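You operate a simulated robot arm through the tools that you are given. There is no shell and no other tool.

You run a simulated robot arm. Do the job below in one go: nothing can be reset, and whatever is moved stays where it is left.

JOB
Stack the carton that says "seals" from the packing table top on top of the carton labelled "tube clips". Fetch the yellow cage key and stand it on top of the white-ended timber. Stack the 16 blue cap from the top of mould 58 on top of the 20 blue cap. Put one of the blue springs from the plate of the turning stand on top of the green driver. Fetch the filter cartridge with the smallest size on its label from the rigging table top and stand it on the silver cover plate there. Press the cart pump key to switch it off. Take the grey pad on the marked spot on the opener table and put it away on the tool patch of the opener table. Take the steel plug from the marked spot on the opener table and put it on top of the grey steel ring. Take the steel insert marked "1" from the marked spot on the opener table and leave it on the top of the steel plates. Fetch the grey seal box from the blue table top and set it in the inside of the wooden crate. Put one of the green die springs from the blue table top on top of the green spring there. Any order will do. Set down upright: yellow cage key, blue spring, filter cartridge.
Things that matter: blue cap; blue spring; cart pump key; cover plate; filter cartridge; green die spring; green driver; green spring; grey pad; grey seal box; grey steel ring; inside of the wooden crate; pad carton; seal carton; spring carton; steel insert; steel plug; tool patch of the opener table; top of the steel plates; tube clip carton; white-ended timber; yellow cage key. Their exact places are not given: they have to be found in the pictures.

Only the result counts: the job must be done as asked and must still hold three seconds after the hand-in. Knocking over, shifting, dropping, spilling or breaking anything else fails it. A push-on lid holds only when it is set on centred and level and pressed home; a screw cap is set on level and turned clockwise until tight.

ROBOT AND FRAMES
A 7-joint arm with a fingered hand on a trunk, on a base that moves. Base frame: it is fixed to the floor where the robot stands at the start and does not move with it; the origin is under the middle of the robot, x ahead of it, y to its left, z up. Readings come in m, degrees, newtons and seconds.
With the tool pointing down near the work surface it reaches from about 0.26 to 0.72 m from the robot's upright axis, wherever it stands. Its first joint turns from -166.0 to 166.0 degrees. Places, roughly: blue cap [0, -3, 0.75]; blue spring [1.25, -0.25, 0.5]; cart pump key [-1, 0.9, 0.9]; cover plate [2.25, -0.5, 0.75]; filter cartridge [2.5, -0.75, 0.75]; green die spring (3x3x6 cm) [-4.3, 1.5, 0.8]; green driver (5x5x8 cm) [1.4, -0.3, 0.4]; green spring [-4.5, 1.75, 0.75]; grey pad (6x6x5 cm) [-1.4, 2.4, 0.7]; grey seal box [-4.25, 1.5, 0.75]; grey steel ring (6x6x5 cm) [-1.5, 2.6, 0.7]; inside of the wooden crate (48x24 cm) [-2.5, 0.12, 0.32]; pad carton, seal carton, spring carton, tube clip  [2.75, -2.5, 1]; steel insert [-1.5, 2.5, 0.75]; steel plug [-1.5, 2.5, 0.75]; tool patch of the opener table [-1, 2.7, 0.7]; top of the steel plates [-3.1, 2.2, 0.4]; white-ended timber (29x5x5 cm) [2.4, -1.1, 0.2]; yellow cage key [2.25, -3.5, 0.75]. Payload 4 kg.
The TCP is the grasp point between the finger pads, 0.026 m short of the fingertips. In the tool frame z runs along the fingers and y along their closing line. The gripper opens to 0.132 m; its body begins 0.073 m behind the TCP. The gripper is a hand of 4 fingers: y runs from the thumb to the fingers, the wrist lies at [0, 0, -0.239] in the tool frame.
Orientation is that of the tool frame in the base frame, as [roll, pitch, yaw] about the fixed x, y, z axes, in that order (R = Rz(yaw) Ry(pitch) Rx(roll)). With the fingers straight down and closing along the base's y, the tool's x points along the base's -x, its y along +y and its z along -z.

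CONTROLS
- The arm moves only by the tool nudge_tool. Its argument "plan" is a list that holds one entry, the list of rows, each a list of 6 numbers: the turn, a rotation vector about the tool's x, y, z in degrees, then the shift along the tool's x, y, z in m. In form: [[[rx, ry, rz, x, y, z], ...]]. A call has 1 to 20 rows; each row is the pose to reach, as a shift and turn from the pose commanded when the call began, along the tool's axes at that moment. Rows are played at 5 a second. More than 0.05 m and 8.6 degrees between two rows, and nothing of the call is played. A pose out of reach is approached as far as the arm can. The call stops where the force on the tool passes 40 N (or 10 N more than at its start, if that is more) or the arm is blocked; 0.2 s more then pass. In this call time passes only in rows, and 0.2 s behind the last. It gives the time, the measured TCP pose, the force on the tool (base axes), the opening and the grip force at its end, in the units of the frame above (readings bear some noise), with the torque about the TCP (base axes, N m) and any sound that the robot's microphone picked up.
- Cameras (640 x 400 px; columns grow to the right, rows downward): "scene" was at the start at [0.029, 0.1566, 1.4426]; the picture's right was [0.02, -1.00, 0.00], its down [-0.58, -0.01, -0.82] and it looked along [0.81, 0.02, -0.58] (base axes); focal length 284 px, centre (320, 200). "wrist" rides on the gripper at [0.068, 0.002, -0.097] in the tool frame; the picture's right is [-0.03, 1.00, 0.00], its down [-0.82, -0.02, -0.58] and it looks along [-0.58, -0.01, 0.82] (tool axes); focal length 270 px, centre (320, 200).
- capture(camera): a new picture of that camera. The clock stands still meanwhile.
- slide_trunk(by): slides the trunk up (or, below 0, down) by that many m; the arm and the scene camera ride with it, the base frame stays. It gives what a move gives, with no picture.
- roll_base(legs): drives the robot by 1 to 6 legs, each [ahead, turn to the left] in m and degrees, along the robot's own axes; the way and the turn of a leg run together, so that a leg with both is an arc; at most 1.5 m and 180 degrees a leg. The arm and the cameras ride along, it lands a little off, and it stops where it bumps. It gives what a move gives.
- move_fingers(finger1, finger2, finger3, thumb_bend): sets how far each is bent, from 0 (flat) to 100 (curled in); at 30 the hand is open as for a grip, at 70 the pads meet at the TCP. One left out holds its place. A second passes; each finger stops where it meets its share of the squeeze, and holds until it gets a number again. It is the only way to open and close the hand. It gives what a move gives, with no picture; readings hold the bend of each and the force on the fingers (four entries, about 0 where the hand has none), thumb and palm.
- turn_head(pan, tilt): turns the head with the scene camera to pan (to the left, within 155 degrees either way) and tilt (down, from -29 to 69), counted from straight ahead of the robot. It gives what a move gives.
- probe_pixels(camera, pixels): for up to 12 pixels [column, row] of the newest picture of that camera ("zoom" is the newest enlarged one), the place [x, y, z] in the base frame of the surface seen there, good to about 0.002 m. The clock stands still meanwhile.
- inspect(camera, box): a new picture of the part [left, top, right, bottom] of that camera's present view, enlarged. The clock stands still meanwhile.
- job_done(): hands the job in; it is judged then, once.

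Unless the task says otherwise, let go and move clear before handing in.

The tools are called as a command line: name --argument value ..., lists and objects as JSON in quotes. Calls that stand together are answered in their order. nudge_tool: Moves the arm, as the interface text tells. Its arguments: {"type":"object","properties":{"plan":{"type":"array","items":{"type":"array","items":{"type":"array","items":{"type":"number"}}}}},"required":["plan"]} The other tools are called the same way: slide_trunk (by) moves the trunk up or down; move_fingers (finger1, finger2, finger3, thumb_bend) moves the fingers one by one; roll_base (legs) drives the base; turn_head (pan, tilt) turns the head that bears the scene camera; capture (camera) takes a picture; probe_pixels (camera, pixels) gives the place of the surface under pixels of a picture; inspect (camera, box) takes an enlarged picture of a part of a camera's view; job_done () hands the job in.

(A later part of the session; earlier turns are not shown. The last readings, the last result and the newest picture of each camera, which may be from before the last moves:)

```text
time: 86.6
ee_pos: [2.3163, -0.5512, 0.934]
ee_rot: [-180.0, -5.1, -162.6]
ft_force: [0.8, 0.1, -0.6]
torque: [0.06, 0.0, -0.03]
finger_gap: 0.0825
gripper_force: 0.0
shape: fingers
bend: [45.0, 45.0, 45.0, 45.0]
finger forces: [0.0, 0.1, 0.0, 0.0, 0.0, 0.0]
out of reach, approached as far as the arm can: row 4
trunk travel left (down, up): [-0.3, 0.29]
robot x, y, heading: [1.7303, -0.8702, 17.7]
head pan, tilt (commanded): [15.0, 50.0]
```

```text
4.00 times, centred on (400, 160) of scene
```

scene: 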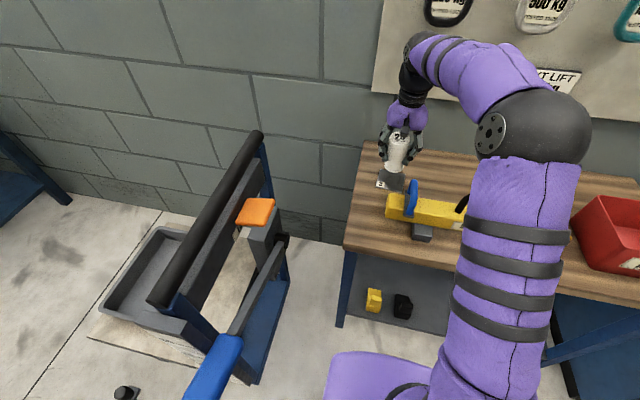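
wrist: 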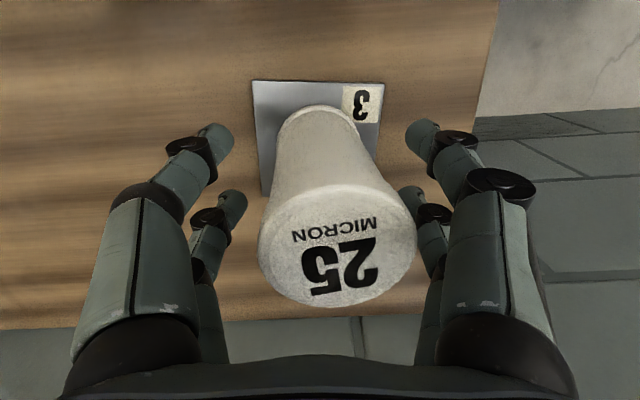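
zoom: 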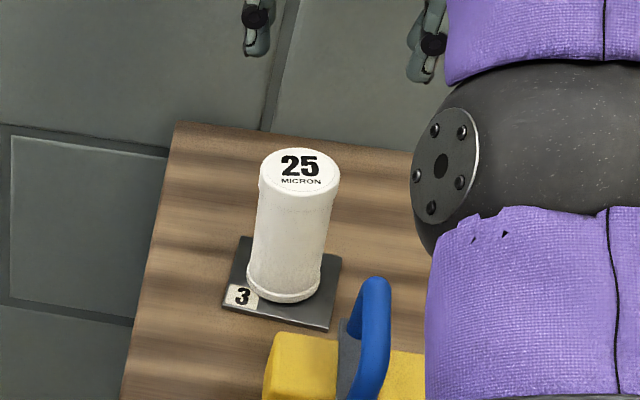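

The cartridge stands well on the plate. Now I'll level the tool, retract, raise the trunk and look at the timber on the lower shelf.

nudge_tool --plan '[[[0, -5, 0, 0.0, 0, -0.03], [0, -5, 0, 0.03, 0, -0.06], [0, -5, 0, 0.07, 0, -0.08], [0, -5, 0, 0.11, 0, -0.1], [0, -5, 0, 0.15, 0, -0.12], [0, -5, 0, 0.19, 0, -0.14], [0, -5, 0, 0.23, 0, -0.16]]]'

turn_head --pan -25 --tilt 55

capture --camera "scene"

capture --camera "wrist"

```text
time: 88.2
ee_pos: [2.1122, -0.6141, 1.1125]
ee_rot: [-180.0, 0.0, -162.6]
ft_force: [-0.3, -0.5, 0.1]
torque: [0.0, -0.01, 0.04]
finger_gap: 0.0825
gripper_force: 0.0
shape: fingers
bend: [45.0, 45.0, 45.0, 45.0]
finger forces: [0.1, 0.1, 0.0, 0.0, 0.1, 0.0]
trunk travel left (down, up): [-0.3, 0.29]
robot x, y, heading: [1.7284, -0.8695, 17.7]
head pan, tilt (commanded): [15.0, 50.0]
```

```text
time: 89.3
ee_pos: [2.1133, -0.6134, 1.1131]
ee_rot: [180.0, -0.1, -162.6]
ft_force: [-1.7, -0.2, 0.5]
torque: [0.01, -0.01, -0.05]
finger_gap: 0.0824
gripper_force: 0.0
shape: fingers
bend: [45.0, 45.0, 45.0, 45.0]
finger forces: [0.0, 0.1, 0.0, 0.0, 0.0, 0.0]
trunk travel left (down, up): [-0.3, 0.29]
robot x, y, heading: [1.7296, -0.8659, 17.8]
head pan, tilt (commanded): [-25.0, 55.0]
```

```text
taken
```

scene: 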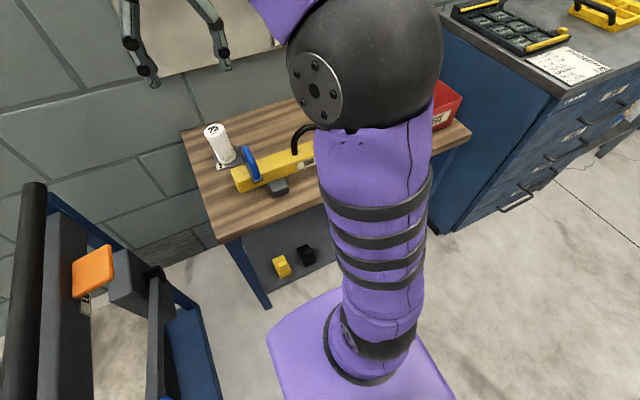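

```text
taken
```

wrist: 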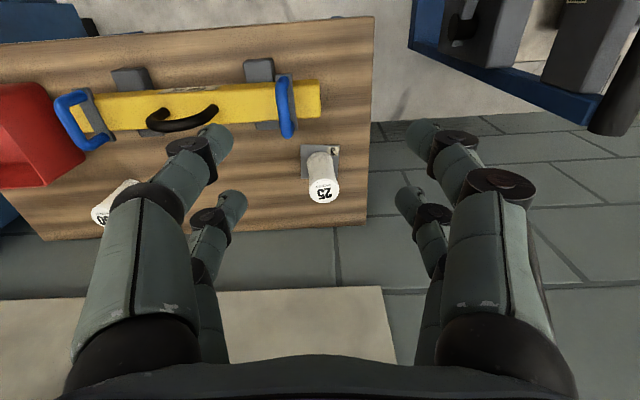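

The arm blocks the view of the timbers here; I'll come back for them. Now I'll back off and drive along the wall towards the packing table and the cage key.

roll_base --legs '[[-0.35, 0], [0, -85], [1.2, 0], [0, 45]]'

turn_head --pan 40 --tilt 25

capture --camera "scene"

turn_head --pan -35 --tilt 25

capture --camera "scene"

turn_head --pan -85 --tilt 25

capture --camera "scene"

```text
time: 103.5
ee_pos: [2.3197, -2.1188, 1.1129]
ee_rot: [180.0, -0.1, 158.5]
ft_force: [0.2, 0.2, 0.3]
torque: [0.0, 0.0, -0.01]
finger_gap: 0.0823
gripper_force: 0.1
shape: fingers
bend: [45.0, 45.0, 45.0, 45.0]
finger forces: [0.0, 0.0, 0.0, 0.0, 0.1, 0.0]
trunk travel left (down, up): [-0.3, 0.29]
robot x, y, heading: [1.8609, -2.0793, -21.5]
head pan, tilt (commanded): [-25.0, 55.0]
```

```text
time: 104.9
ee_pos: [2.3192, -2.1193, 1.1124]
ee_rot: [-180.0, 0.1, 158.4]
ft_force: [0.3, 0.3, 0.0]
torque: [-0.02, 0.02, -0.02]
finger_gap: 0.0824
gripper_force: 0.1
shape: fingers
bend: [45.0, 45.0, 45.0, 45.0]
finger forces: [0.0, 0.1, 0.1, 0.1, 0.0, 0.0]
trunk travel left (down, up): [-0.3, 0.29]
robot x, y, heading: [1.8614, -2.0758, -21.2]
head pan, tilt (commanded): [40.0, 25.0]
```

```text
taken
```

scene: 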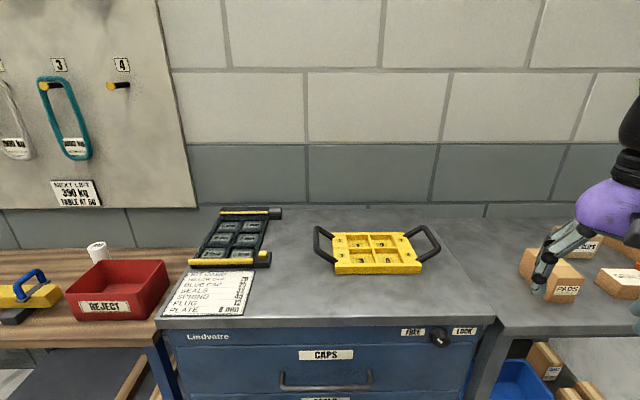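

```text
time: 106.4
ee_pos: [2.3204, -2.1193, 1.1132]
ee_rot: [180.0, 0.1, 158.5]
ft_force: [0.4, -0.5, -0.1]
torque: [0.02, -0.03, 0.01]
finger_gap: 0.0824
gripper_force: 0.0
shape: fingers
bend: [45.0, 45.0, 45.0, 45.0]
finger forces: [0.0, 0.0, 0.1, 0.0, 0.1, 0.1]
trunk travel left (down, up): [-0.3, 0.29]
robot x, y, heading: [1.8643, -2.0798, -21.6]
head pan, tilt (commanded): [-35.0, 25.0]
```

```text
taken
```

scene: 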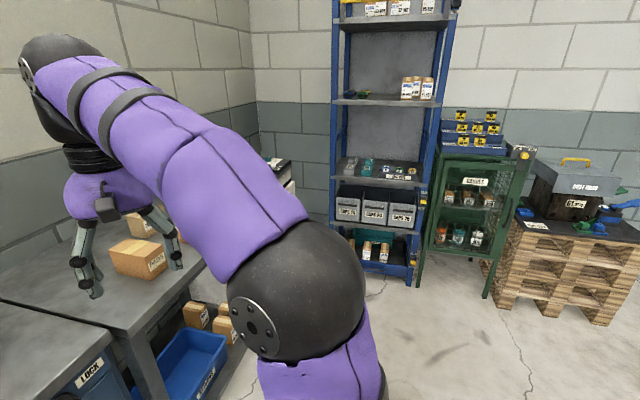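

```text
time: 107.5
ee_pos: [2.3202, -2.1187, 1.1125]
ee_rot: [-180.0, 0.1, 158.4]
ft_force: [-0.1, -0.2, 0.2]
torque: [0.02, 0.0, 0.04]
finger_gap: 0.0825
gripper_force: 0.1
shape: fingers
bend: [45.0, 45.0, 45.0, 45.0]
finger forces: [0.0, 0.0, 0.0, 0.1, 0.0, 0.0]
trunk travel left (down, up): [-0.3, 0.29]
robot x, y, heading: [1.8671, -2.0769, -21.4]
head pan, tilt (commanded): [-85.0, 25.0]
```

```text
taken
```

scene: 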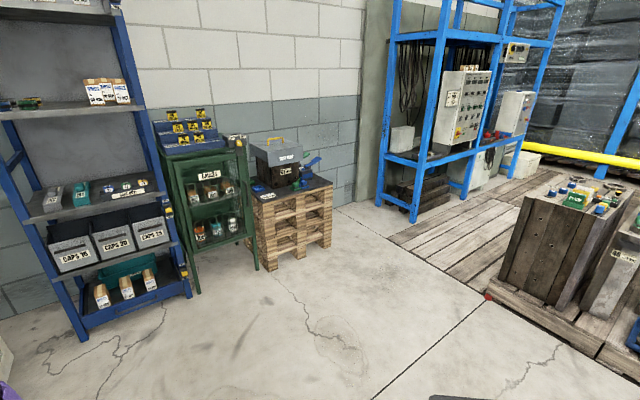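

The packing table is just ahead-left and the green cage cabinet is near scene pixel (200,190) of the last view. I'll zoom on the cage to find the yellow key.

inspect --camera "scene" --box '[130, 90, 350, 270]'

turn_head --pan -50 --tilt 15

inspect --camera "scene" --box '[220, 100, 540, 300]'

```text
2.22 times, centred on (240, 180) of scene
```

zoom: 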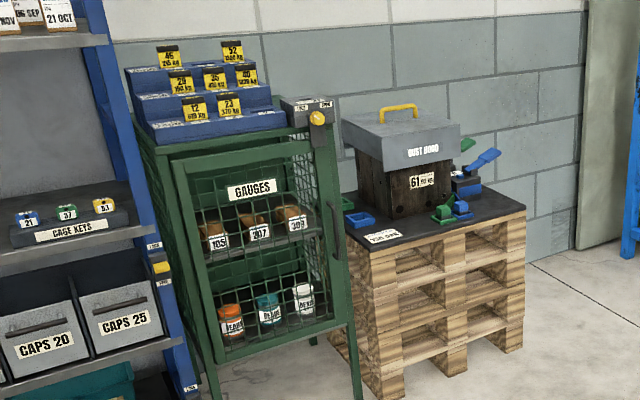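

```text
time: 108.5
ee_pos: [2.3202, -2.1188, 1.113]
ee_rot: [180.0, 0.0, 158.6]
ft_force: [-0.2, -0.4, 0.3]
torque: [-0.03, 0.0, -0.02]
finger_gap: 0.0826
gripper_force: 0.0
shape: fingers
bend: [45.0, 45.0, 45.0, 45.0]
finger forces: [0.0, 0.0, 0.0, 0.0, 0.1, 0.0]
trunk travel left (down, up): [-0.3, 0.29]
robot x, y, heading: [1.8612, -2.0793, -21.3]
head pan, tilt (commanded): [-50.0, 15.0]
```

```text
2.00 times, centred on (380, 200) of scene
```

zoom: 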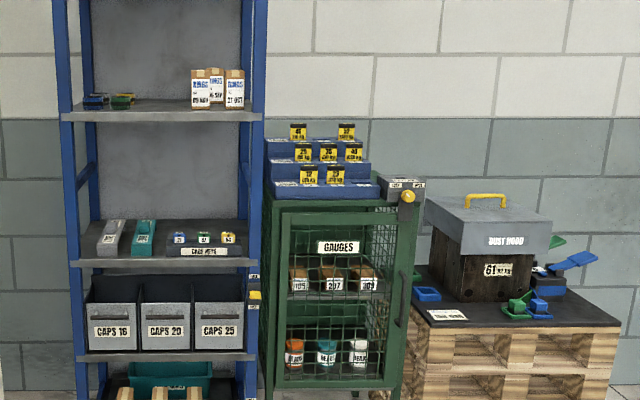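

The "CAGE KEYS" rack is on the blue shelf with a yellow key (51). First the packing table: I'll look at the cartons with the wrist and scene cameras.

turn_head --pan 5 --tilt 30

capture --camera "scene"

capture --camera "wrist"

```text
time: 109.8
ee_pos: [2.32, -2.1181, 1.1149]
ee_rot: [179.9, 0.1, 158.5]
ft_force: [0.2, -0.2, 0.3]
torque: [0.03, -0.02, 0.02]
finger_gap: 0.0826
gripper_force: 0.1
shape: fingers
bend: [45.0, 45.0, 45.0, 45.0]
finger forces: [0.1, 0.0, 0.0, 0.0, 0.0, 0.0]
trunk travel left (down, up): [-0.3, 0.29]
robot x, y, heading: [1.8605, -2.0798, -21.5]
head pan, tilt (commanded): [5.0, 30.0]
```

```text
taken
```

scene: 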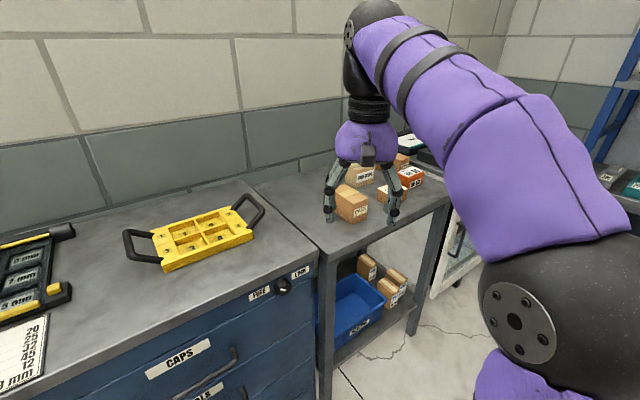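

```text
taken
```

wrist: 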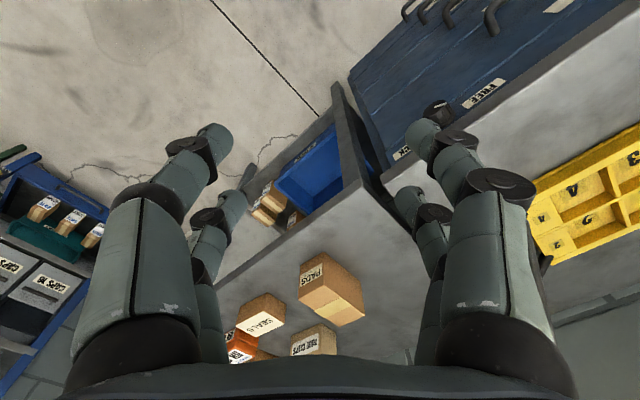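

The wrist view shows PADS (330,290), SEALS (260,315) and TUBE CLIPS (315,340). I'll zoom in and probe.

inspect --camera "wrist" --box '[210, 240, 390, 370]'

probe_pixels --camera "wrist" --pixels '[[262, 322], [262, 302], [240, 312], [284, 312], [315, 342], [300, 345], [330, 345], [325, 275], [350, 300], [300, 260], [240, 270], [340, 200]]'

inspect --camera "scene" --box '[310, 120, 450, 240]'

```text
3.08 times, centred on (300, 305) of wrist
```

zoom: 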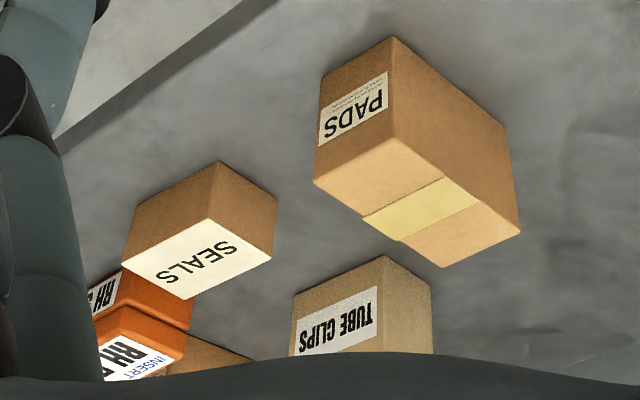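

```text
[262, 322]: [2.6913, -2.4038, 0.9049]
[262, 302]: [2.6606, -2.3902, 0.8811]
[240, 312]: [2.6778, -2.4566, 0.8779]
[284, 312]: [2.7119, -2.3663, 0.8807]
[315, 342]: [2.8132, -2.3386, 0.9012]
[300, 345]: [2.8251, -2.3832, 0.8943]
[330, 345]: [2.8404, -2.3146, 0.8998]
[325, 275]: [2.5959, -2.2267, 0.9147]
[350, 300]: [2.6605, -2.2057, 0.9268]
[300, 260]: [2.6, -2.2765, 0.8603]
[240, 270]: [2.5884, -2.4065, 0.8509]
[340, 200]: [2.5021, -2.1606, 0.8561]
```

```text
3.33 times, centred on (380, 180) of scene
```

zoom: 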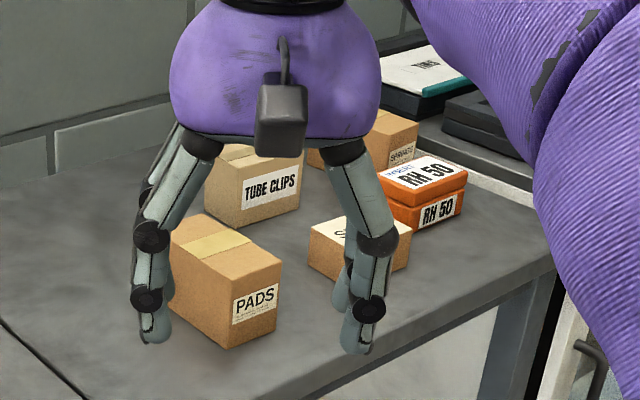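

SEALS is at about (2.69,-2.40), top 0.905; I need to get closer. I'll probe the table's front edge to choose a stop point.

probe_pixels --camera "wrist" --pixels '[[222, 285], [250, 267], [280, 248], [372, 198], [365, 100], [340, 90], [225, 272], [300, 195]]'

probe_pixels --camera "scene" --pixels '[[318, 258], [330, 240], [400, 218], [450, 200], [325, 395], [410, 330], [370, 330], [440, 290], [360, 172], [355, 190]]'

```text
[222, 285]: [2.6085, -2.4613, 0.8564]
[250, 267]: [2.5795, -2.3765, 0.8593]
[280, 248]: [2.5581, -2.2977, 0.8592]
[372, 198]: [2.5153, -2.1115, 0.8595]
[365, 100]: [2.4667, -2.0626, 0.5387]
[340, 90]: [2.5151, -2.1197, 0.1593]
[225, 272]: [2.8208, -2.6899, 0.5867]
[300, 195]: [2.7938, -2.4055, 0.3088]
```

```text
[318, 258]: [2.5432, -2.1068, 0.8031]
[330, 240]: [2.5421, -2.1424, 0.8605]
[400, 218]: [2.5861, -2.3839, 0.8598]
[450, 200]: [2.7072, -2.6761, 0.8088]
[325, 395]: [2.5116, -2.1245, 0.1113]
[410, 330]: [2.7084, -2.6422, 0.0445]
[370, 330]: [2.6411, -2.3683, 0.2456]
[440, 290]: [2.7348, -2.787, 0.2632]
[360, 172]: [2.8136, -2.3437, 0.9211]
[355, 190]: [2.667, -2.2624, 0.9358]
```

The front edge runs (2.51,-2.11)→(2.68,-2.66) at z 0.859. I'll drive to about (2.21,-2.53) and face the table (heading 16°).

roll_base --legs '[[0, -31], [0.57, 0], [0, 68]]'

turn_head --pan 20 --tilt 50

capture --camera "scene"

capture --camera "wrist"

```text
time: 118.1
ee_pos: [2.5879, -2.2673, 1.1131]
ee_rot: [180.0, -0.1, -161.6]
ft_force: [0.6, 0.0, 0.0]
torque: [0.01, 0.01, -0.01]
finger_gap: 0.0826
gripper_force: 0.0
shape: fingers
bend: [45.0, 45.0, 45.0, 45.0]
finger forces: [0.1, 0.0, 0.0, 0.0, 0.0, 0.1]
trunk travel left (down, up): [-0.3, 0.29]
robot x, y, heading: [2.2101, -2.5292, 18.6]
head pan, tilt (commanded): [5.0, 30.0]
```

```text
time: 118.9
ee_pos: [2.587, -2.2669, 1.1116]
ee_rot: [-180.0, 0.0, -161.6]
ft_force: [0.0, -0.1, -0.3]
torque: [0.01, 0.0, 0.0]
finger_gap: 0.0823
gripper_force: 0.1
shape: fingers
bend: [45.0, 45.0, 45.0, 45.0]
finger forces: [0.0, 0.0, 0.0, 0.1, 0.1, 0.0]
trunk travel left (down, up): [-0.3, 0.29]
robot x, y, heading: [2.2096, -2.5266, 18.9]
head pan, tilt (commanded): [20.0, 50.0]
```

```text
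taken
```

scene: 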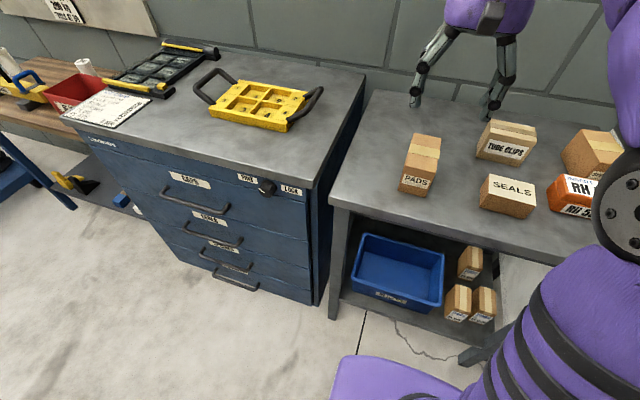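

```text
taken
```

wrist: 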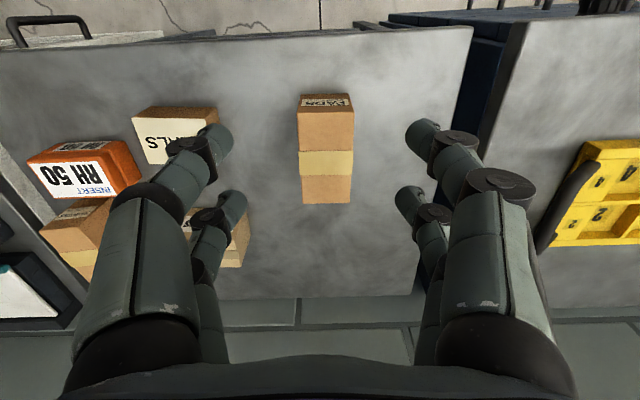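

Now the cartons are well in view. I'll zoom in and probe the corners of SEALS and TUBE CLIPS.

inspect --camera "scene" --box '[390, 100, 630, 250]'

```text
2.67 times, centred on (510, 175) of scene
```

zoom: 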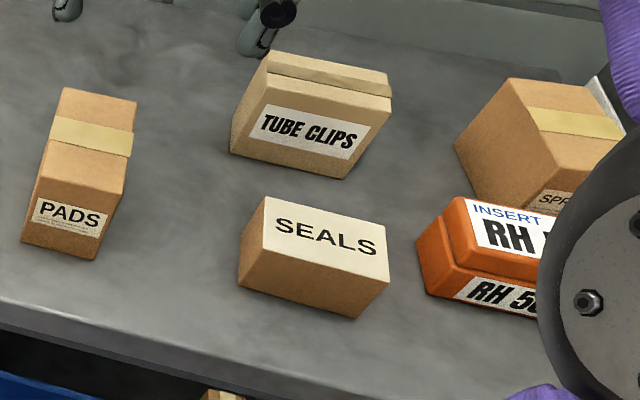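

probe_pixels --camera "zoom" --pixels '[[268, 198], [384, 230], [386, 279], [266, 248], [325, 240], [272, 52], [386, 72], [390, 108], [268, 86], [330, 80], [310, 310], [250, 290]]'

```text
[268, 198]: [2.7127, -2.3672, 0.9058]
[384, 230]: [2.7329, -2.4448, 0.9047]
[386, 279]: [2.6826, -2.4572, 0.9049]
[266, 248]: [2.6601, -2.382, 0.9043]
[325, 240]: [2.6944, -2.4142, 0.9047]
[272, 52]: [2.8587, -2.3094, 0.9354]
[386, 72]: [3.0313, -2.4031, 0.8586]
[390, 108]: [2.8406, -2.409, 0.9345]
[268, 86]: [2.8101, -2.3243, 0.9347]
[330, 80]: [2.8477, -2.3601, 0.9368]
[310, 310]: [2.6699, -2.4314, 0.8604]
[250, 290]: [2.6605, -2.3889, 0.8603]
```

SEALS is 8×5.4×4.5 cm, centred (2.697,-2.413), long axis at -75.5°; TUBE CLIPS top is centred (2.850,-2.359), z 0.935, long axis at -70°. I'll turn the hand about 86° to close across the short side and move above SEALS.

nudge_tool --plan '[[[0, 0, -7.83, -0.0053, -0.0158, 0], [0, 0, -15.65, -0.0106, -0.0315, 0], [0, 0, -23.5, -0.0159, -0.0473, 0], [0, 0, -31.3, -0.0212, -0.063, 0], [0, 0, -39.1, -0.0265, -0.0788, 0], [0, 0, -47.0, -0.0318, -0.0945, 0], [0, 0, -54.8, -0.0371, -0.1103, 0], [0, 0, -62.6, -0.0424, -0.126, 0], [0, 0, -70.4, -0.0477, -0.1418, 0], [0, 0, -78.3, -0.053, -0.1575, 0], [0, 0, -86.1, -0.0583, -0.1733, 0]]]'

capture --camera "wrist"

capture --camera "scene"

```text
time: 121.3
ee_pos: [2.6954, -2.4114, 1.1135]
ee_rot: [-180.0, -0.1, -75.4]
ft_force: [-0.1, 1.0, 0.0]
torque: [-0.06, -0.08, -0.04]
finger_gap: 0.0824
gripper_force: 0.0
shape: fingers
bend: [45.0, 45.0, 45.0, 45.0]
finger forces: [0.0, 0.0, 0.1, 0.1, 0.1, 0.0]
trunk travel left (down, up): [-0.3, 0.29]
robot x, y, heading: [2.2134, -2.53, 18.6]
head pan, tilt (commanded): [20.0, 50.0]
```

```text
taken
```

wrist: 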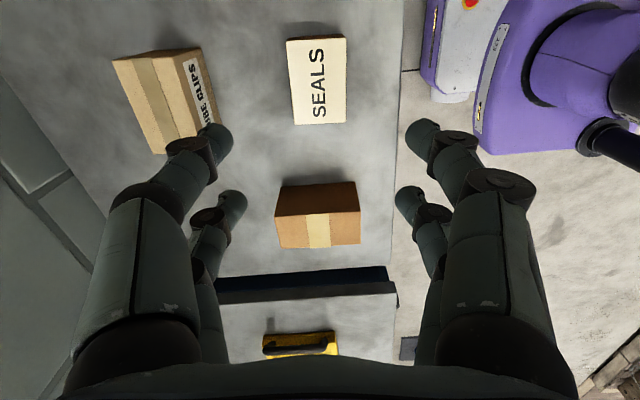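

```text
taken
```

scene: 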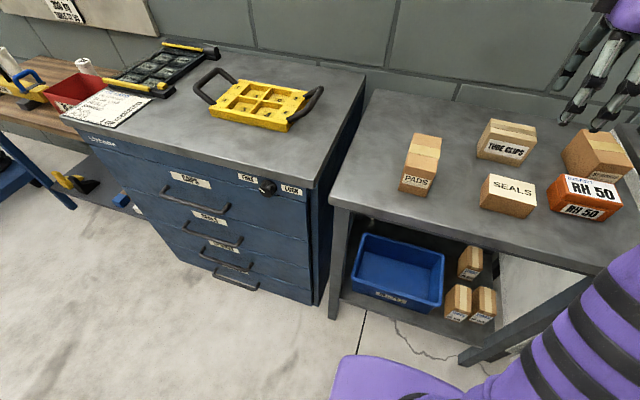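

SEALS is aligned in the wrist view at (318,80). I'll check its centre with probes from here before descending.

probe_pixels --camera "wrist" --pixels '[[290, 44], [342, 42], [344, 120], [295, 122], [318, 82]]'

```text
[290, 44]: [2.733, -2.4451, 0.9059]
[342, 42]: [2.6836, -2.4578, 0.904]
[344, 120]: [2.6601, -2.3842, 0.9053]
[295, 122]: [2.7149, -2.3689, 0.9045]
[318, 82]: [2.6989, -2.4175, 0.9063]
```

nudge_tool --plan '[[[0, 0, 0, 0.003, -0.0018, 0.04], [0, 0, 0, 0.003, -0.0018, 0.08], [0, 0, 0, 0.003, -0.0018, 0.12], [0, 0, 0, 0.003, -0.0018, 0.16], [0, 0, 0, 0.003, -0.0018, 0.19], [0, 0, 0, 0.003, -0.0018, 0.208], [0, 0, 0, 0.003, -0.0018, 0.2165]]]'

capture --camera "wrist"

inspect --camera "scene" --box '[390, 100, 630, 250]'

```text
time: 122.9
ee_pos: [2.6969, -2.4151, 0.8955]
ee_rot: [179.9, 0.1, -75.5]
ft_force: [0.4, 0.0, -0.4]
torque: [0.02, 0.03, 0.02]
finger_gap: 0.0825
gripper_force: 0.0
shape: fingers
bend: [45.0, 45.0, 45.0, 45.0]
finger forces: [0.0, 0.1, 0.1, 0.1, 0.1, 0.0]
trunk travel left (down, up): [-0.3, 0.29]
robot x, y, heading: [2.2088, -2.5298, 18.4]
head pan, tilt (commanded): [20.0, 50.0]
```

```text
taken
```

wrist: 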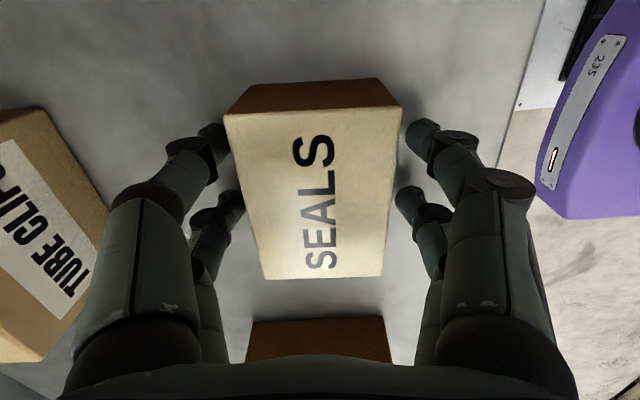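

```text
2.67 times, centred on (510, 175) of scene
```

zoom: 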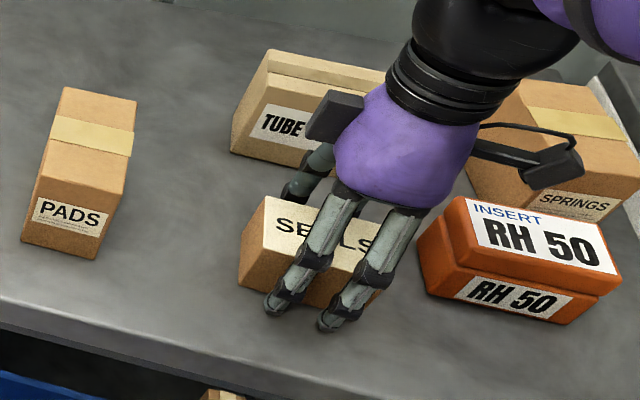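

Fingers straddle SEALS properly. Closing in steps.

move_fingers --finger1 54 --finger2 54 --finger3 54 --thumb_bend 54

move_fingers --finger1 60 --finger2 60 --finger3 60 --thumb_bend 60

capture --camera "wrist"

```text
time: 123.9
ee_pos: [2.6979, -2.4147, 0.8969]
ee_rot: [179.9, 0.0, -75.6]
ft_force: [0.4, 0.7, 0.1]
torque: [0.0, -0.02, 0.01]
finger_gap: 0.0582
gripper_force: 2.8
shape: fingers
bend: [52.0, 52.0, 52.0, 53.0]
finger forces: [1.1, 1.6, 1.1, 0.1, 1.9, 0.0]
trunk travel left (down, up): [-0.3, 0.29]
robot x, y, heading: [2.2106, -2.5292, 18.7]
head pan, tilt (commanded): [20.0, 50.0]
```

```text
time: 124.9
ee_pos: [2.6968, -2.4157, 0.897]
ee_rot: [179.9, 0.1, -75.5]
ft_force: [-0.7, -0.2, -0.8]
torque: [-0.01, 0.0, 0.03]
finger_gap: 0.0563
gripper_force: 11.2
shape: fingers
bend: [52.0, 52.0, 54.0, 56.0]
finger forces: [5.6, 5.7, 4.3, 0.0, 6.9, 0.0]
trunk travel left (down, up): [-0.3, 0.29]
robot x, y, heading: [2.2091, -2.5275, 18.8]
head pan, tilt (commanded): [20.0, 50.0]
```

```text
taken
```

wrist: 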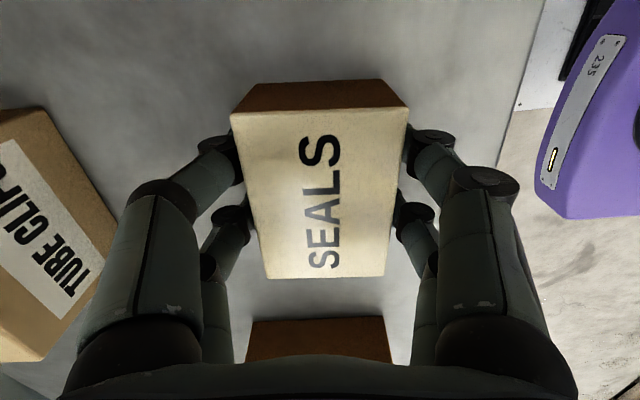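

Firm even grip at ~11 N. I'll lift 0.13 m, and check it hangs level.

nudge_tool --plan '[[[0, 0, 0, 0, 0, -0.02], [0, 0, 0, 0, 0, -0.06], [0, 0, 0, 0, 0, -0.1], [0, 0, 0, 0, 0, -0.13]]]'

capture --camera "wrist"

probe_pixels --camera "wrist" --pixels '[[245, 118], [395, 115], [380, 268], [272, 270], [320, 190]]'

```text
time: 125.9
ee_pos: [2.6982, -2.4144, 1.0278]
ee_rot: [180.0, 0.0, -75.5]
ft_force: [-0.1, -0.3, -2.4]
torque: [0.01, -0.03, -0.03]
finger_gap: 0.0566
gripper_force: 10.9
shape: fingers
bend: [52.0, 52.0, 54.0, 56.0]
finger forces: [5.6, 5.7, 4.5, 0.0, 6.9, 0.0]
trunk travel left (down, up): [-0.3, 0.29]
robot x, y, heading: [2.2076, -2.528, 18.9]
head pan, tilt (commanded): [20.0, 50.0]
```

```text
taken
```

wrist: 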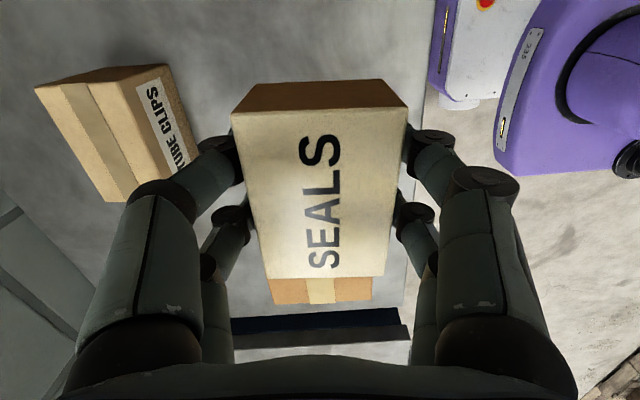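

```text
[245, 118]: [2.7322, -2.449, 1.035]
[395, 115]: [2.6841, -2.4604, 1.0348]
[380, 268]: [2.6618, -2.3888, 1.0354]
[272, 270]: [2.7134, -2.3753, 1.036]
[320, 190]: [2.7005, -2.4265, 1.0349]
```

The carton hangs level (top z 1.035). I'll carry it over TUBE CLIPS with a 5.3° turn to align.

nudge_tool --plan '[[[0, 0, -1.3, -0.0043, -0.04, 0], [0, 0, -2.6, -0.0087, -0.08, 0], [0, 0, -4, -0.013, -0.12, 0], [0, 0, -5.3, -0.0173, -0.161, 0]]]'

capture --camera "wrist"

inspect --camera "scene" --box '[430, 60, 630, 220]'

```text
time: 126.9
ee_pos: [2.8316, -2.3643, 1.0017]
ee_rot: [179.9, 0.0, -70.3]
ft_force: [0.8, 1.0, -1.2]
torque: [-0.04, -0.01, 0.0]
finger_gap: 0.0562
gripper_force: 11.2
shape: fingers
bend: [52.0, 52.0, 54.0, 56.0]
finger forces: [5.5, 5.6, 4.5, 0.0, 6.7, 0.1]
out of reach, approached as far as the arm can: row 4
trunk travel left (down, up): [-0.3, 0.29]
robot x, y, heading: [2.2097, -2.5307, 19.0]
head pan, tilt (commanded): [20.0, 50.0]
```

```text
taken
```

wrist: 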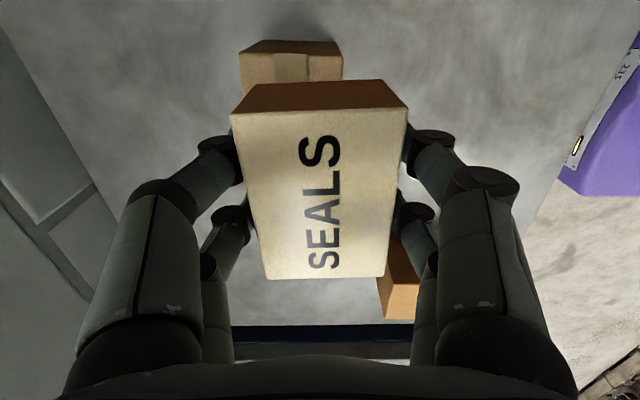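

```text
2.50 times, centred on (530, 140) of scene
```

zoom: 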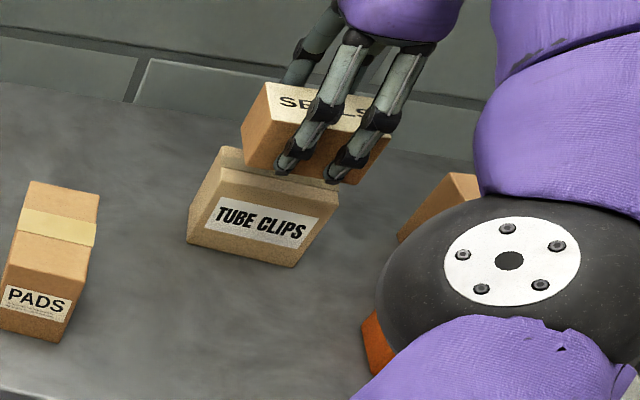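

The reach limit clipped the move (z dropped to 1.002, still 3 cm above TUBE CLIPS). I'll raise the trunk 0.15 m so the arm can reach further at lower relative height.

slide_trunk --by 0.15

nudge_tool --plan '[[[0, 0, 0, 0, 0, 0.02], [0, 0, 0, 0, 0, 0.05], [0, 0, 0, 0, 0, 0.09]]]'

```text
time: 128.7
ee_pos: [2.8305, -2.3657, 1.1527]
ee_rot: [-179.9, 0.0, -70.2]
ft_force: [-0.3, -0.5, -3.0]
torque: [-0.01, 0.04, 0.03]
finger_gap: 0.0556
gripper_force: 11.1
shape: fingers
bend: [52.0, 52.0, 54.0, 56.0]
finger forces: [5.6, 5.6, 4.3, 0.0, 6.7, 0.0]
trunk travel left (down, up): [-0.45, 0.14]
robot x, y, heading: [2.2105, -2.5292, 18.8]
head pan, tilt (commanded): [20.0, 50.0]
```

```text
time: 129.5
ee_pos: [2.8331, -2.3669, 1.063]
ee_rot: [-180.0, 0.0, -70.1]
ft_force: [-0.1, 1.9, -2.7]
torque: [0.01, 0.01, -0.01]
finger_gap: 0.056
gripper_force: 11.4
shape: fingers
bend: [52.0, 52.0, 54.0, 56.0]
finger forces: [5.5, 5.6, 4.3, 0.0, 6.6, 0.1]
trunk travel left (down, up): [-0.45, 0.14]
robot x, y, heading: [2.2098, -2.5281, 18.9]
head pan, tilt (commanded): [20.0, 50.0]
```

nudge_tool --plan '[[[0, 0, 0, -0.0015, -0.009, 0.0], [0, 0, 0, -0.0029, -0.0185, 0.0], [0, 0, 0, -0.0029, -0.0185, 0.03]]]'

capture --camera "scene"

inspect --camera "scene" --box '[430, 100, 630, 260]'

capture --camera "wrist"

```text
time: 130.3
ee_pos: [2.8488, -2.3556, 1.0312]
ee_rot: [-179.9, 0.0, -70.2]
ft_force: [0.0, 0.5, -2.7]
torque: [-0.03, 0.0, 0.01]
finger_gap: 0.0559
gripper_force: 11.0
shape: fingers
bend: [52.0, 52.0, 54.0, 56.0]
finger forces: [5.4, 5.6, 4.3, 0.0, 6.6, 0.0]
trunk travel left (down, up): [-0.45, 0.14]
robot x, y, heading: [2.2092, -2.5285, 18.5]
head pan, tilt (commanded): [20.0, 50.0]
```

```text
taken
```

scene: 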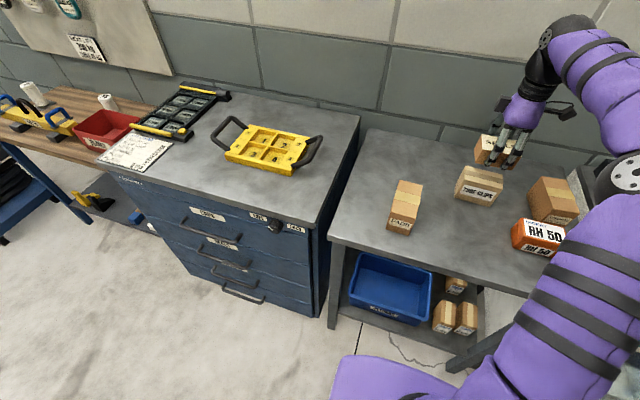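

```text
2.50 times, centred on (530, 180) of scene
```

zoom: 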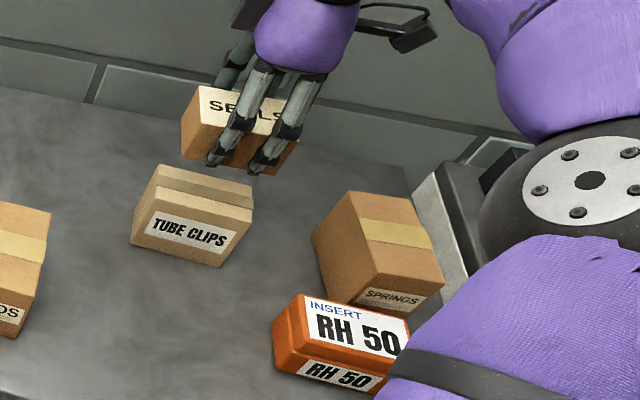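

```text
taken
```

wrist: 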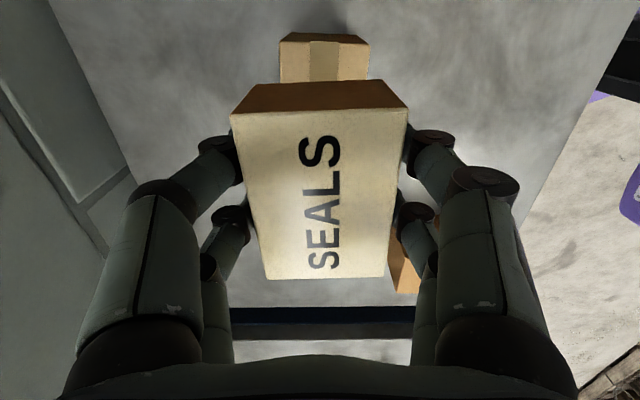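

I'll re-probe TUBE CLIPS's top corners from this picture, and SEALS's top from the wrist picture, to fine-align before lowering.

probe_pixels --camera "zoom" --pixels '[[162, 168], [249, 188], [248, 205], [159, 186], [205, 190]]'

probe_pixels --camera "wrist" --pixels '[[238, 115], [402, 111], [382, 274], [268, 276], [284, 45], [364, 46]]'

```text
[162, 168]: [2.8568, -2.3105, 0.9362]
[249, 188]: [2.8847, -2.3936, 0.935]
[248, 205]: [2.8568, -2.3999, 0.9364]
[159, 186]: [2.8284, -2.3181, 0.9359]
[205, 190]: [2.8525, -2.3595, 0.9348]
```

```text
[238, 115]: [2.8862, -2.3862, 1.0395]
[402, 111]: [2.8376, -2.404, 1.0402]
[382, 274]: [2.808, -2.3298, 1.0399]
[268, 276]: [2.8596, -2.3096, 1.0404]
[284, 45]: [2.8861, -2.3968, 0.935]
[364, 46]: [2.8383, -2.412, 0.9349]
```

SEALS centre (2.848,-2.357) vs TUBE centre (2.848,-2.361): I'll shift 3 mm and lower 0.057 m.

nudge_tool --plan '[[[0, 0, 0, 0.003, 0.001, 0.02], [0, 0, 0, 0.003, 0.001, 0.04], [0, 0, 0, 0.003, 0.001, 0.052], [0, 0, 0, 0.003, 0.001, 0.057]]]'

nudge_tool --plan '[[[0, 0, 0, 0, 0, 0.0015], [0, 0, 0, 0, 0, 0.003]]]'

inspect --camera "scene" --box '[430, 100, 590, 230]'

```text
time: 131.3
ee_pos: [2.8501, -2.3593, 0.9757]
ee_rot: [-180.0, 0.1, -70.2]
ft_force: [0.4, -0.6, -1.9]
torque: [-0.01, -0.01, 0.0]
finger_gap: 0.0558
gripper_force: 10.9
shape: fingers
bend: [52.0, 52.0, 54.0, 56.0]
finger forces: [5.5, 5.4, 4.5, 0.0, 6.6, 0.1]
trunk travel left (down, up): [-0.45, 0.14]
robot x, y, heading: [2.2091, -2.5292, 18.5]
head pan, tilt (commanded): [20.0, 50.0]
```

```text
time: 131.9
ee_pos: [2.8487, -2.3598, 0.9733]
ee_rot: [-179.9, 0.0, -70.2]
ft_force: [0.6, 0.1, -2.7]
torque: [0.0, 0.02, 0.01]
finger_gap: 0.0562
gripper_force: 11.0
shape: fingers
bend: [52.0, 52.0, 54.0, 56.0]
finger forces: [5.5, 5.5, 4.3, 0.1, 6.6, 0.0]
trunk travel left (down, up): [-0.45, 0.14]
robot x, y, heading: [2.2116, -2.5303, 18.7]
head pan, tilt (commanded): [20.0, 50.0]
```

```text
3.08 times, centred on (510, 165) of scene
```

zoom: 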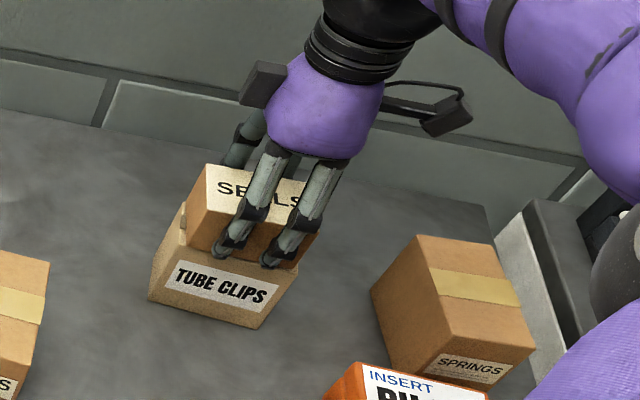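

Weight (-2.7 N) still fully on the hand, so contact isn't reached yet. Lowering 1 mm at a time.

nudge_tool --plan '[[[0, 0, 0, 0, 0, 0.001], [0, 0, 0, 0, 0, 0.002]]]'

nudge_tool --plan '[[[0, 0, 0, 0, 0, 0.001]]]'

```text
time: 132.5
ee_pos: [2.8482, -2.3596, 0.9712]
ee_rot: [-179.9, 0.0, -70.2]
ft_force: [0.8, -0.6, 0.6]
torque: [0.01, 0.03, 0.0]
finger_gap: 0.056
gripper_force: 11.1
shape: fingers
bend: [53.0, 52.0, 54.0, 56.0]
finger forces: [5.5, 5.6, 4.6, 0.0, 6.8, 0.1]
trunk travel left (down, up): [-0.45, 0.14]
robot x, y, heading: [2.2074, -2.5296, 18.9]
head pan, tilt (commanded): [20.0, 50.0]
```

```text
time: 132.9
ee_pos: [2.8483, -2.3601, 0.9711]
ee_rot: [-179.8, 0.1, -70.2]
ft_force: [-0.8, 0.4, 2.7]
torque: [-0.02, 0.09, -0.03]
finger_gap: 0.056
gripper_force: 11.7
shape: fingers
bend: [53.0, 52.0, 54.0, 56.0]
finger forces: [6.1, 6.2, 4.6, 0.0, 6.7, 0.1]
trunk travel left (down, up): [-0.45, 0.14]
robot x, y, heading: [2.207, -2.5283, 19.0]
head pan, tilt (commanded): [20.0, 50.0]
```

Contact is confirmed (force went from -2.7 to +2.7 N). I'll release.

move_fingers --finger1 53 --finger2 53 --finger3 53 --thumb_bend 53

move_fingers --finger1 44 --finger2 44 --finger3 44 --thumb_bend 44

capture --camera "wrist"

inspect --camera "scene" --box '[430, 100, 590, 230]'

```text
time: 133.9
ee_pos: [2.8493, -2.3607, 0.9705]
ee_rot: [-179.9, 0.0, -70.2]
ft_force: [0.3, 0.7, 2.0]
torque: [0.01, 0.02, -0.01]
finger_gap: 0.059
gripper_force: 1.4
shape: fingers
bend: [52.0, 52.0, 53.0, 53.0]
finger forces: [1.1, 1.2, 0.6, 0.0, 0.9, 0.0]
trunk travel left (down, up): [-0.45, 0.14]
robot x, y, heading: [2.2097, -2.5271, 18.7]
head pan, tilt (commanded): [20.0, 50.0]
```

```text
time: 134.9
ee_pos: [2.8491, -2.3609, 0.9705]
ee_rot: [-179.9, -0.1, -70.2]
ft_force: [0.4, -0.4, 0.3]
torque: [-0.01, -0.03, 0.0]
finger_gap: 0.0858
gripper_force: 0.1
shape: fingers
bend: [44.0, 44.0, 44.0, 44.0]
finger forces: [0.0, 0.1, 0.0, 0.0, 0.0, 0.0]
trunk travel left (down, up): [-0.45, 0.14]
robot x, y, heading: [2.2098, -2.5283, 18.7]
head pan, tilt (commanded): [20.0, 50.0]
```

```text
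taken
```

wrist: 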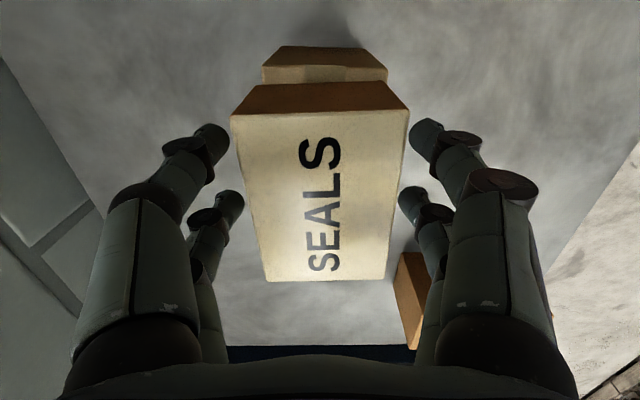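

```text
3.08 times, centred on (510, 165) of scene
```

zoom: 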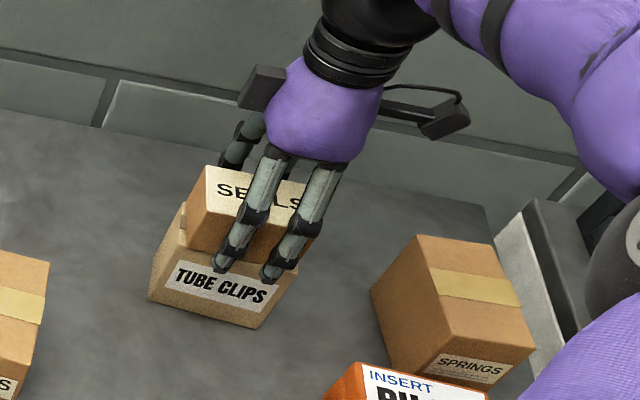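

SEALS sits squarely on TUBE CLIPS. I'll lift straight up.

nudge_tool --plan '[[[0, 0, 0, 0, 0, -0.03], [0, 0, 0, 0, 0, -0.07], [0, 0, 0, 0, 0, -0.11]]]'

nudge_tool --plan '[[[0, 0, 7.5, 0, 0.045, -0.01], [0, 0, 15, 0, 0.09, -0.02], [0, 0, 22.5, 0, 0.135, -0.03], [0, 0, 30, 0, 0.18, -0.04], [0, 0, 37.5, 0, 0.22, -0.05], [0, 0, 45, 0, 0.26, -0.06]]]'

capture --camera "scene"

```text
time: 135.7
ee_pos: [2.8505, -2.3594, 1.081]
ee_rot: [-179.9, 0.0, -70.2]
ft_force: [0.2, -0.3, -0.4]
torque: [0.01, 0.02, -0.01]
finger_gap: 0.086
gripper_force: 0.0
shape: fingers
bend: [44.0, 44.0, 44.0, 44.0]
finger forces: [0.1, 0.0, 0.0, 0.0, 0.0, 0.0]
trunk travel left (down, up): [-0.45, 0.14]
robot x, y, heading: [2.2093, -2.5297, 18.5]
head pan, tilt (commanded): [20.0, 50.0]
```

```text
time: 137.1
ee_pos: [2.6012, -2.4496, 1.1391]
ee_rot: [-179.9, 0.2, -115.3]
ft_force: [-0.2, 0.7, 0.1]
torque: [0.02, 0.0, 0.03]
finger_gap: 0.0859
gripper_force: 0.0
shape: fingers
bend: [44.0, 44.0, 44.0, 44.0]
finger forces: [0.0, 0.1, 0.0, 0.0, 0.1, 0.0]
trunk travel left (down, up): [-0.45, 0.14]
robot x, y, heading: [2.2117, -2.5305, 18.7]
head pan, tilt (commanded): [20.0, 50.0]
```

```text
taken
```

scene: 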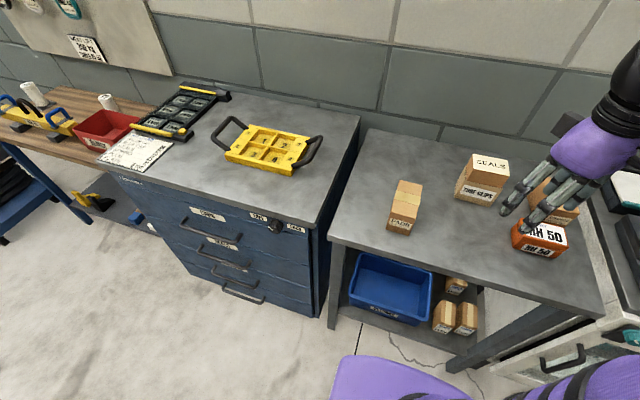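

SEALS is stacked. Now I'll look at the blue rack for the cage keys.

turn_head --pan -95 --tilt 25

capture --camera "scene"

```text
time: 139.0
ee_pos: [2.6004, -2.4493, 1.1395]
ee_rot: [-179.9, 0.1, -115.1]
ft_force: [-0.3, -0.1, -0.4]
torque: [-0.02, -0.03, 0.02]
finger_gap: 0.0859
gripper_force: 0.1
shape: fingers
bend: [44.0, 44.0, 44.0, 44.0]
finger forces: [0.1, 0.0, 0.0, 0.0, 0.1, 0.0]
trunk travel left (down, up): [-0.45, 0.14]
robot x, y, heading: [2.2095, -2.5303, 18.8]
head pan, tilt (commanded): [-95.0, 25.0]
```

```text
taken
```

scene: 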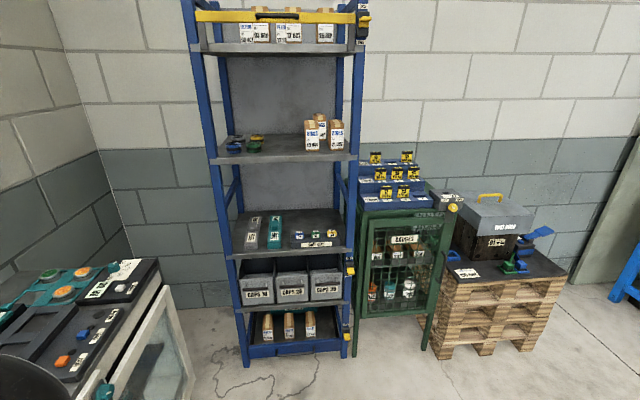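

inspect --camera "scene" --box '[220, 140, 370, 280]'

probe_pixels --camera "scene" --pixels '[[331, 233], [298, 235], [320, 243], [240, 250], [350, 250], [215, 160], [350, 155], [242, 360], [348, 355], [300, 222], [330, 180], [437, 355]]'

```text
2.86 times, centred on (295, 210) of scene
```

zoom: 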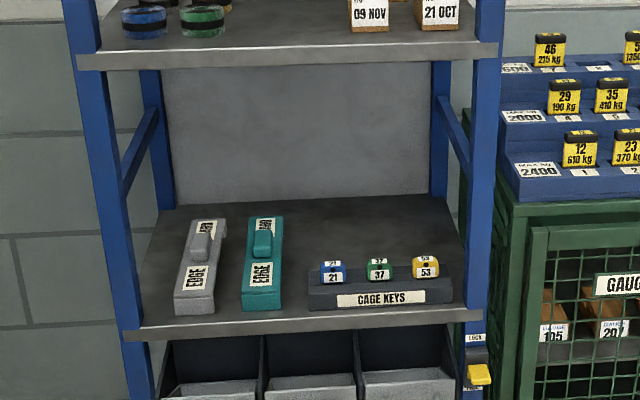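

```text
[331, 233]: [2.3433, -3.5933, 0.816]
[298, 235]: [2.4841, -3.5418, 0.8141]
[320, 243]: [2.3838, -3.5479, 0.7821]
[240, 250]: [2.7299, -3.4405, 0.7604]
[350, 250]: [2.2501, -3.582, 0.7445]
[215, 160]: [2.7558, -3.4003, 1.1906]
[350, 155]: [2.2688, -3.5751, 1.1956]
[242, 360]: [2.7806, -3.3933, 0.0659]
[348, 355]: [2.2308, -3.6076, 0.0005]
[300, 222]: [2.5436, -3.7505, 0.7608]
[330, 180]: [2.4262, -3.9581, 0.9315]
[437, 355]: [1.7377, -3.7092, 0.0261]
```

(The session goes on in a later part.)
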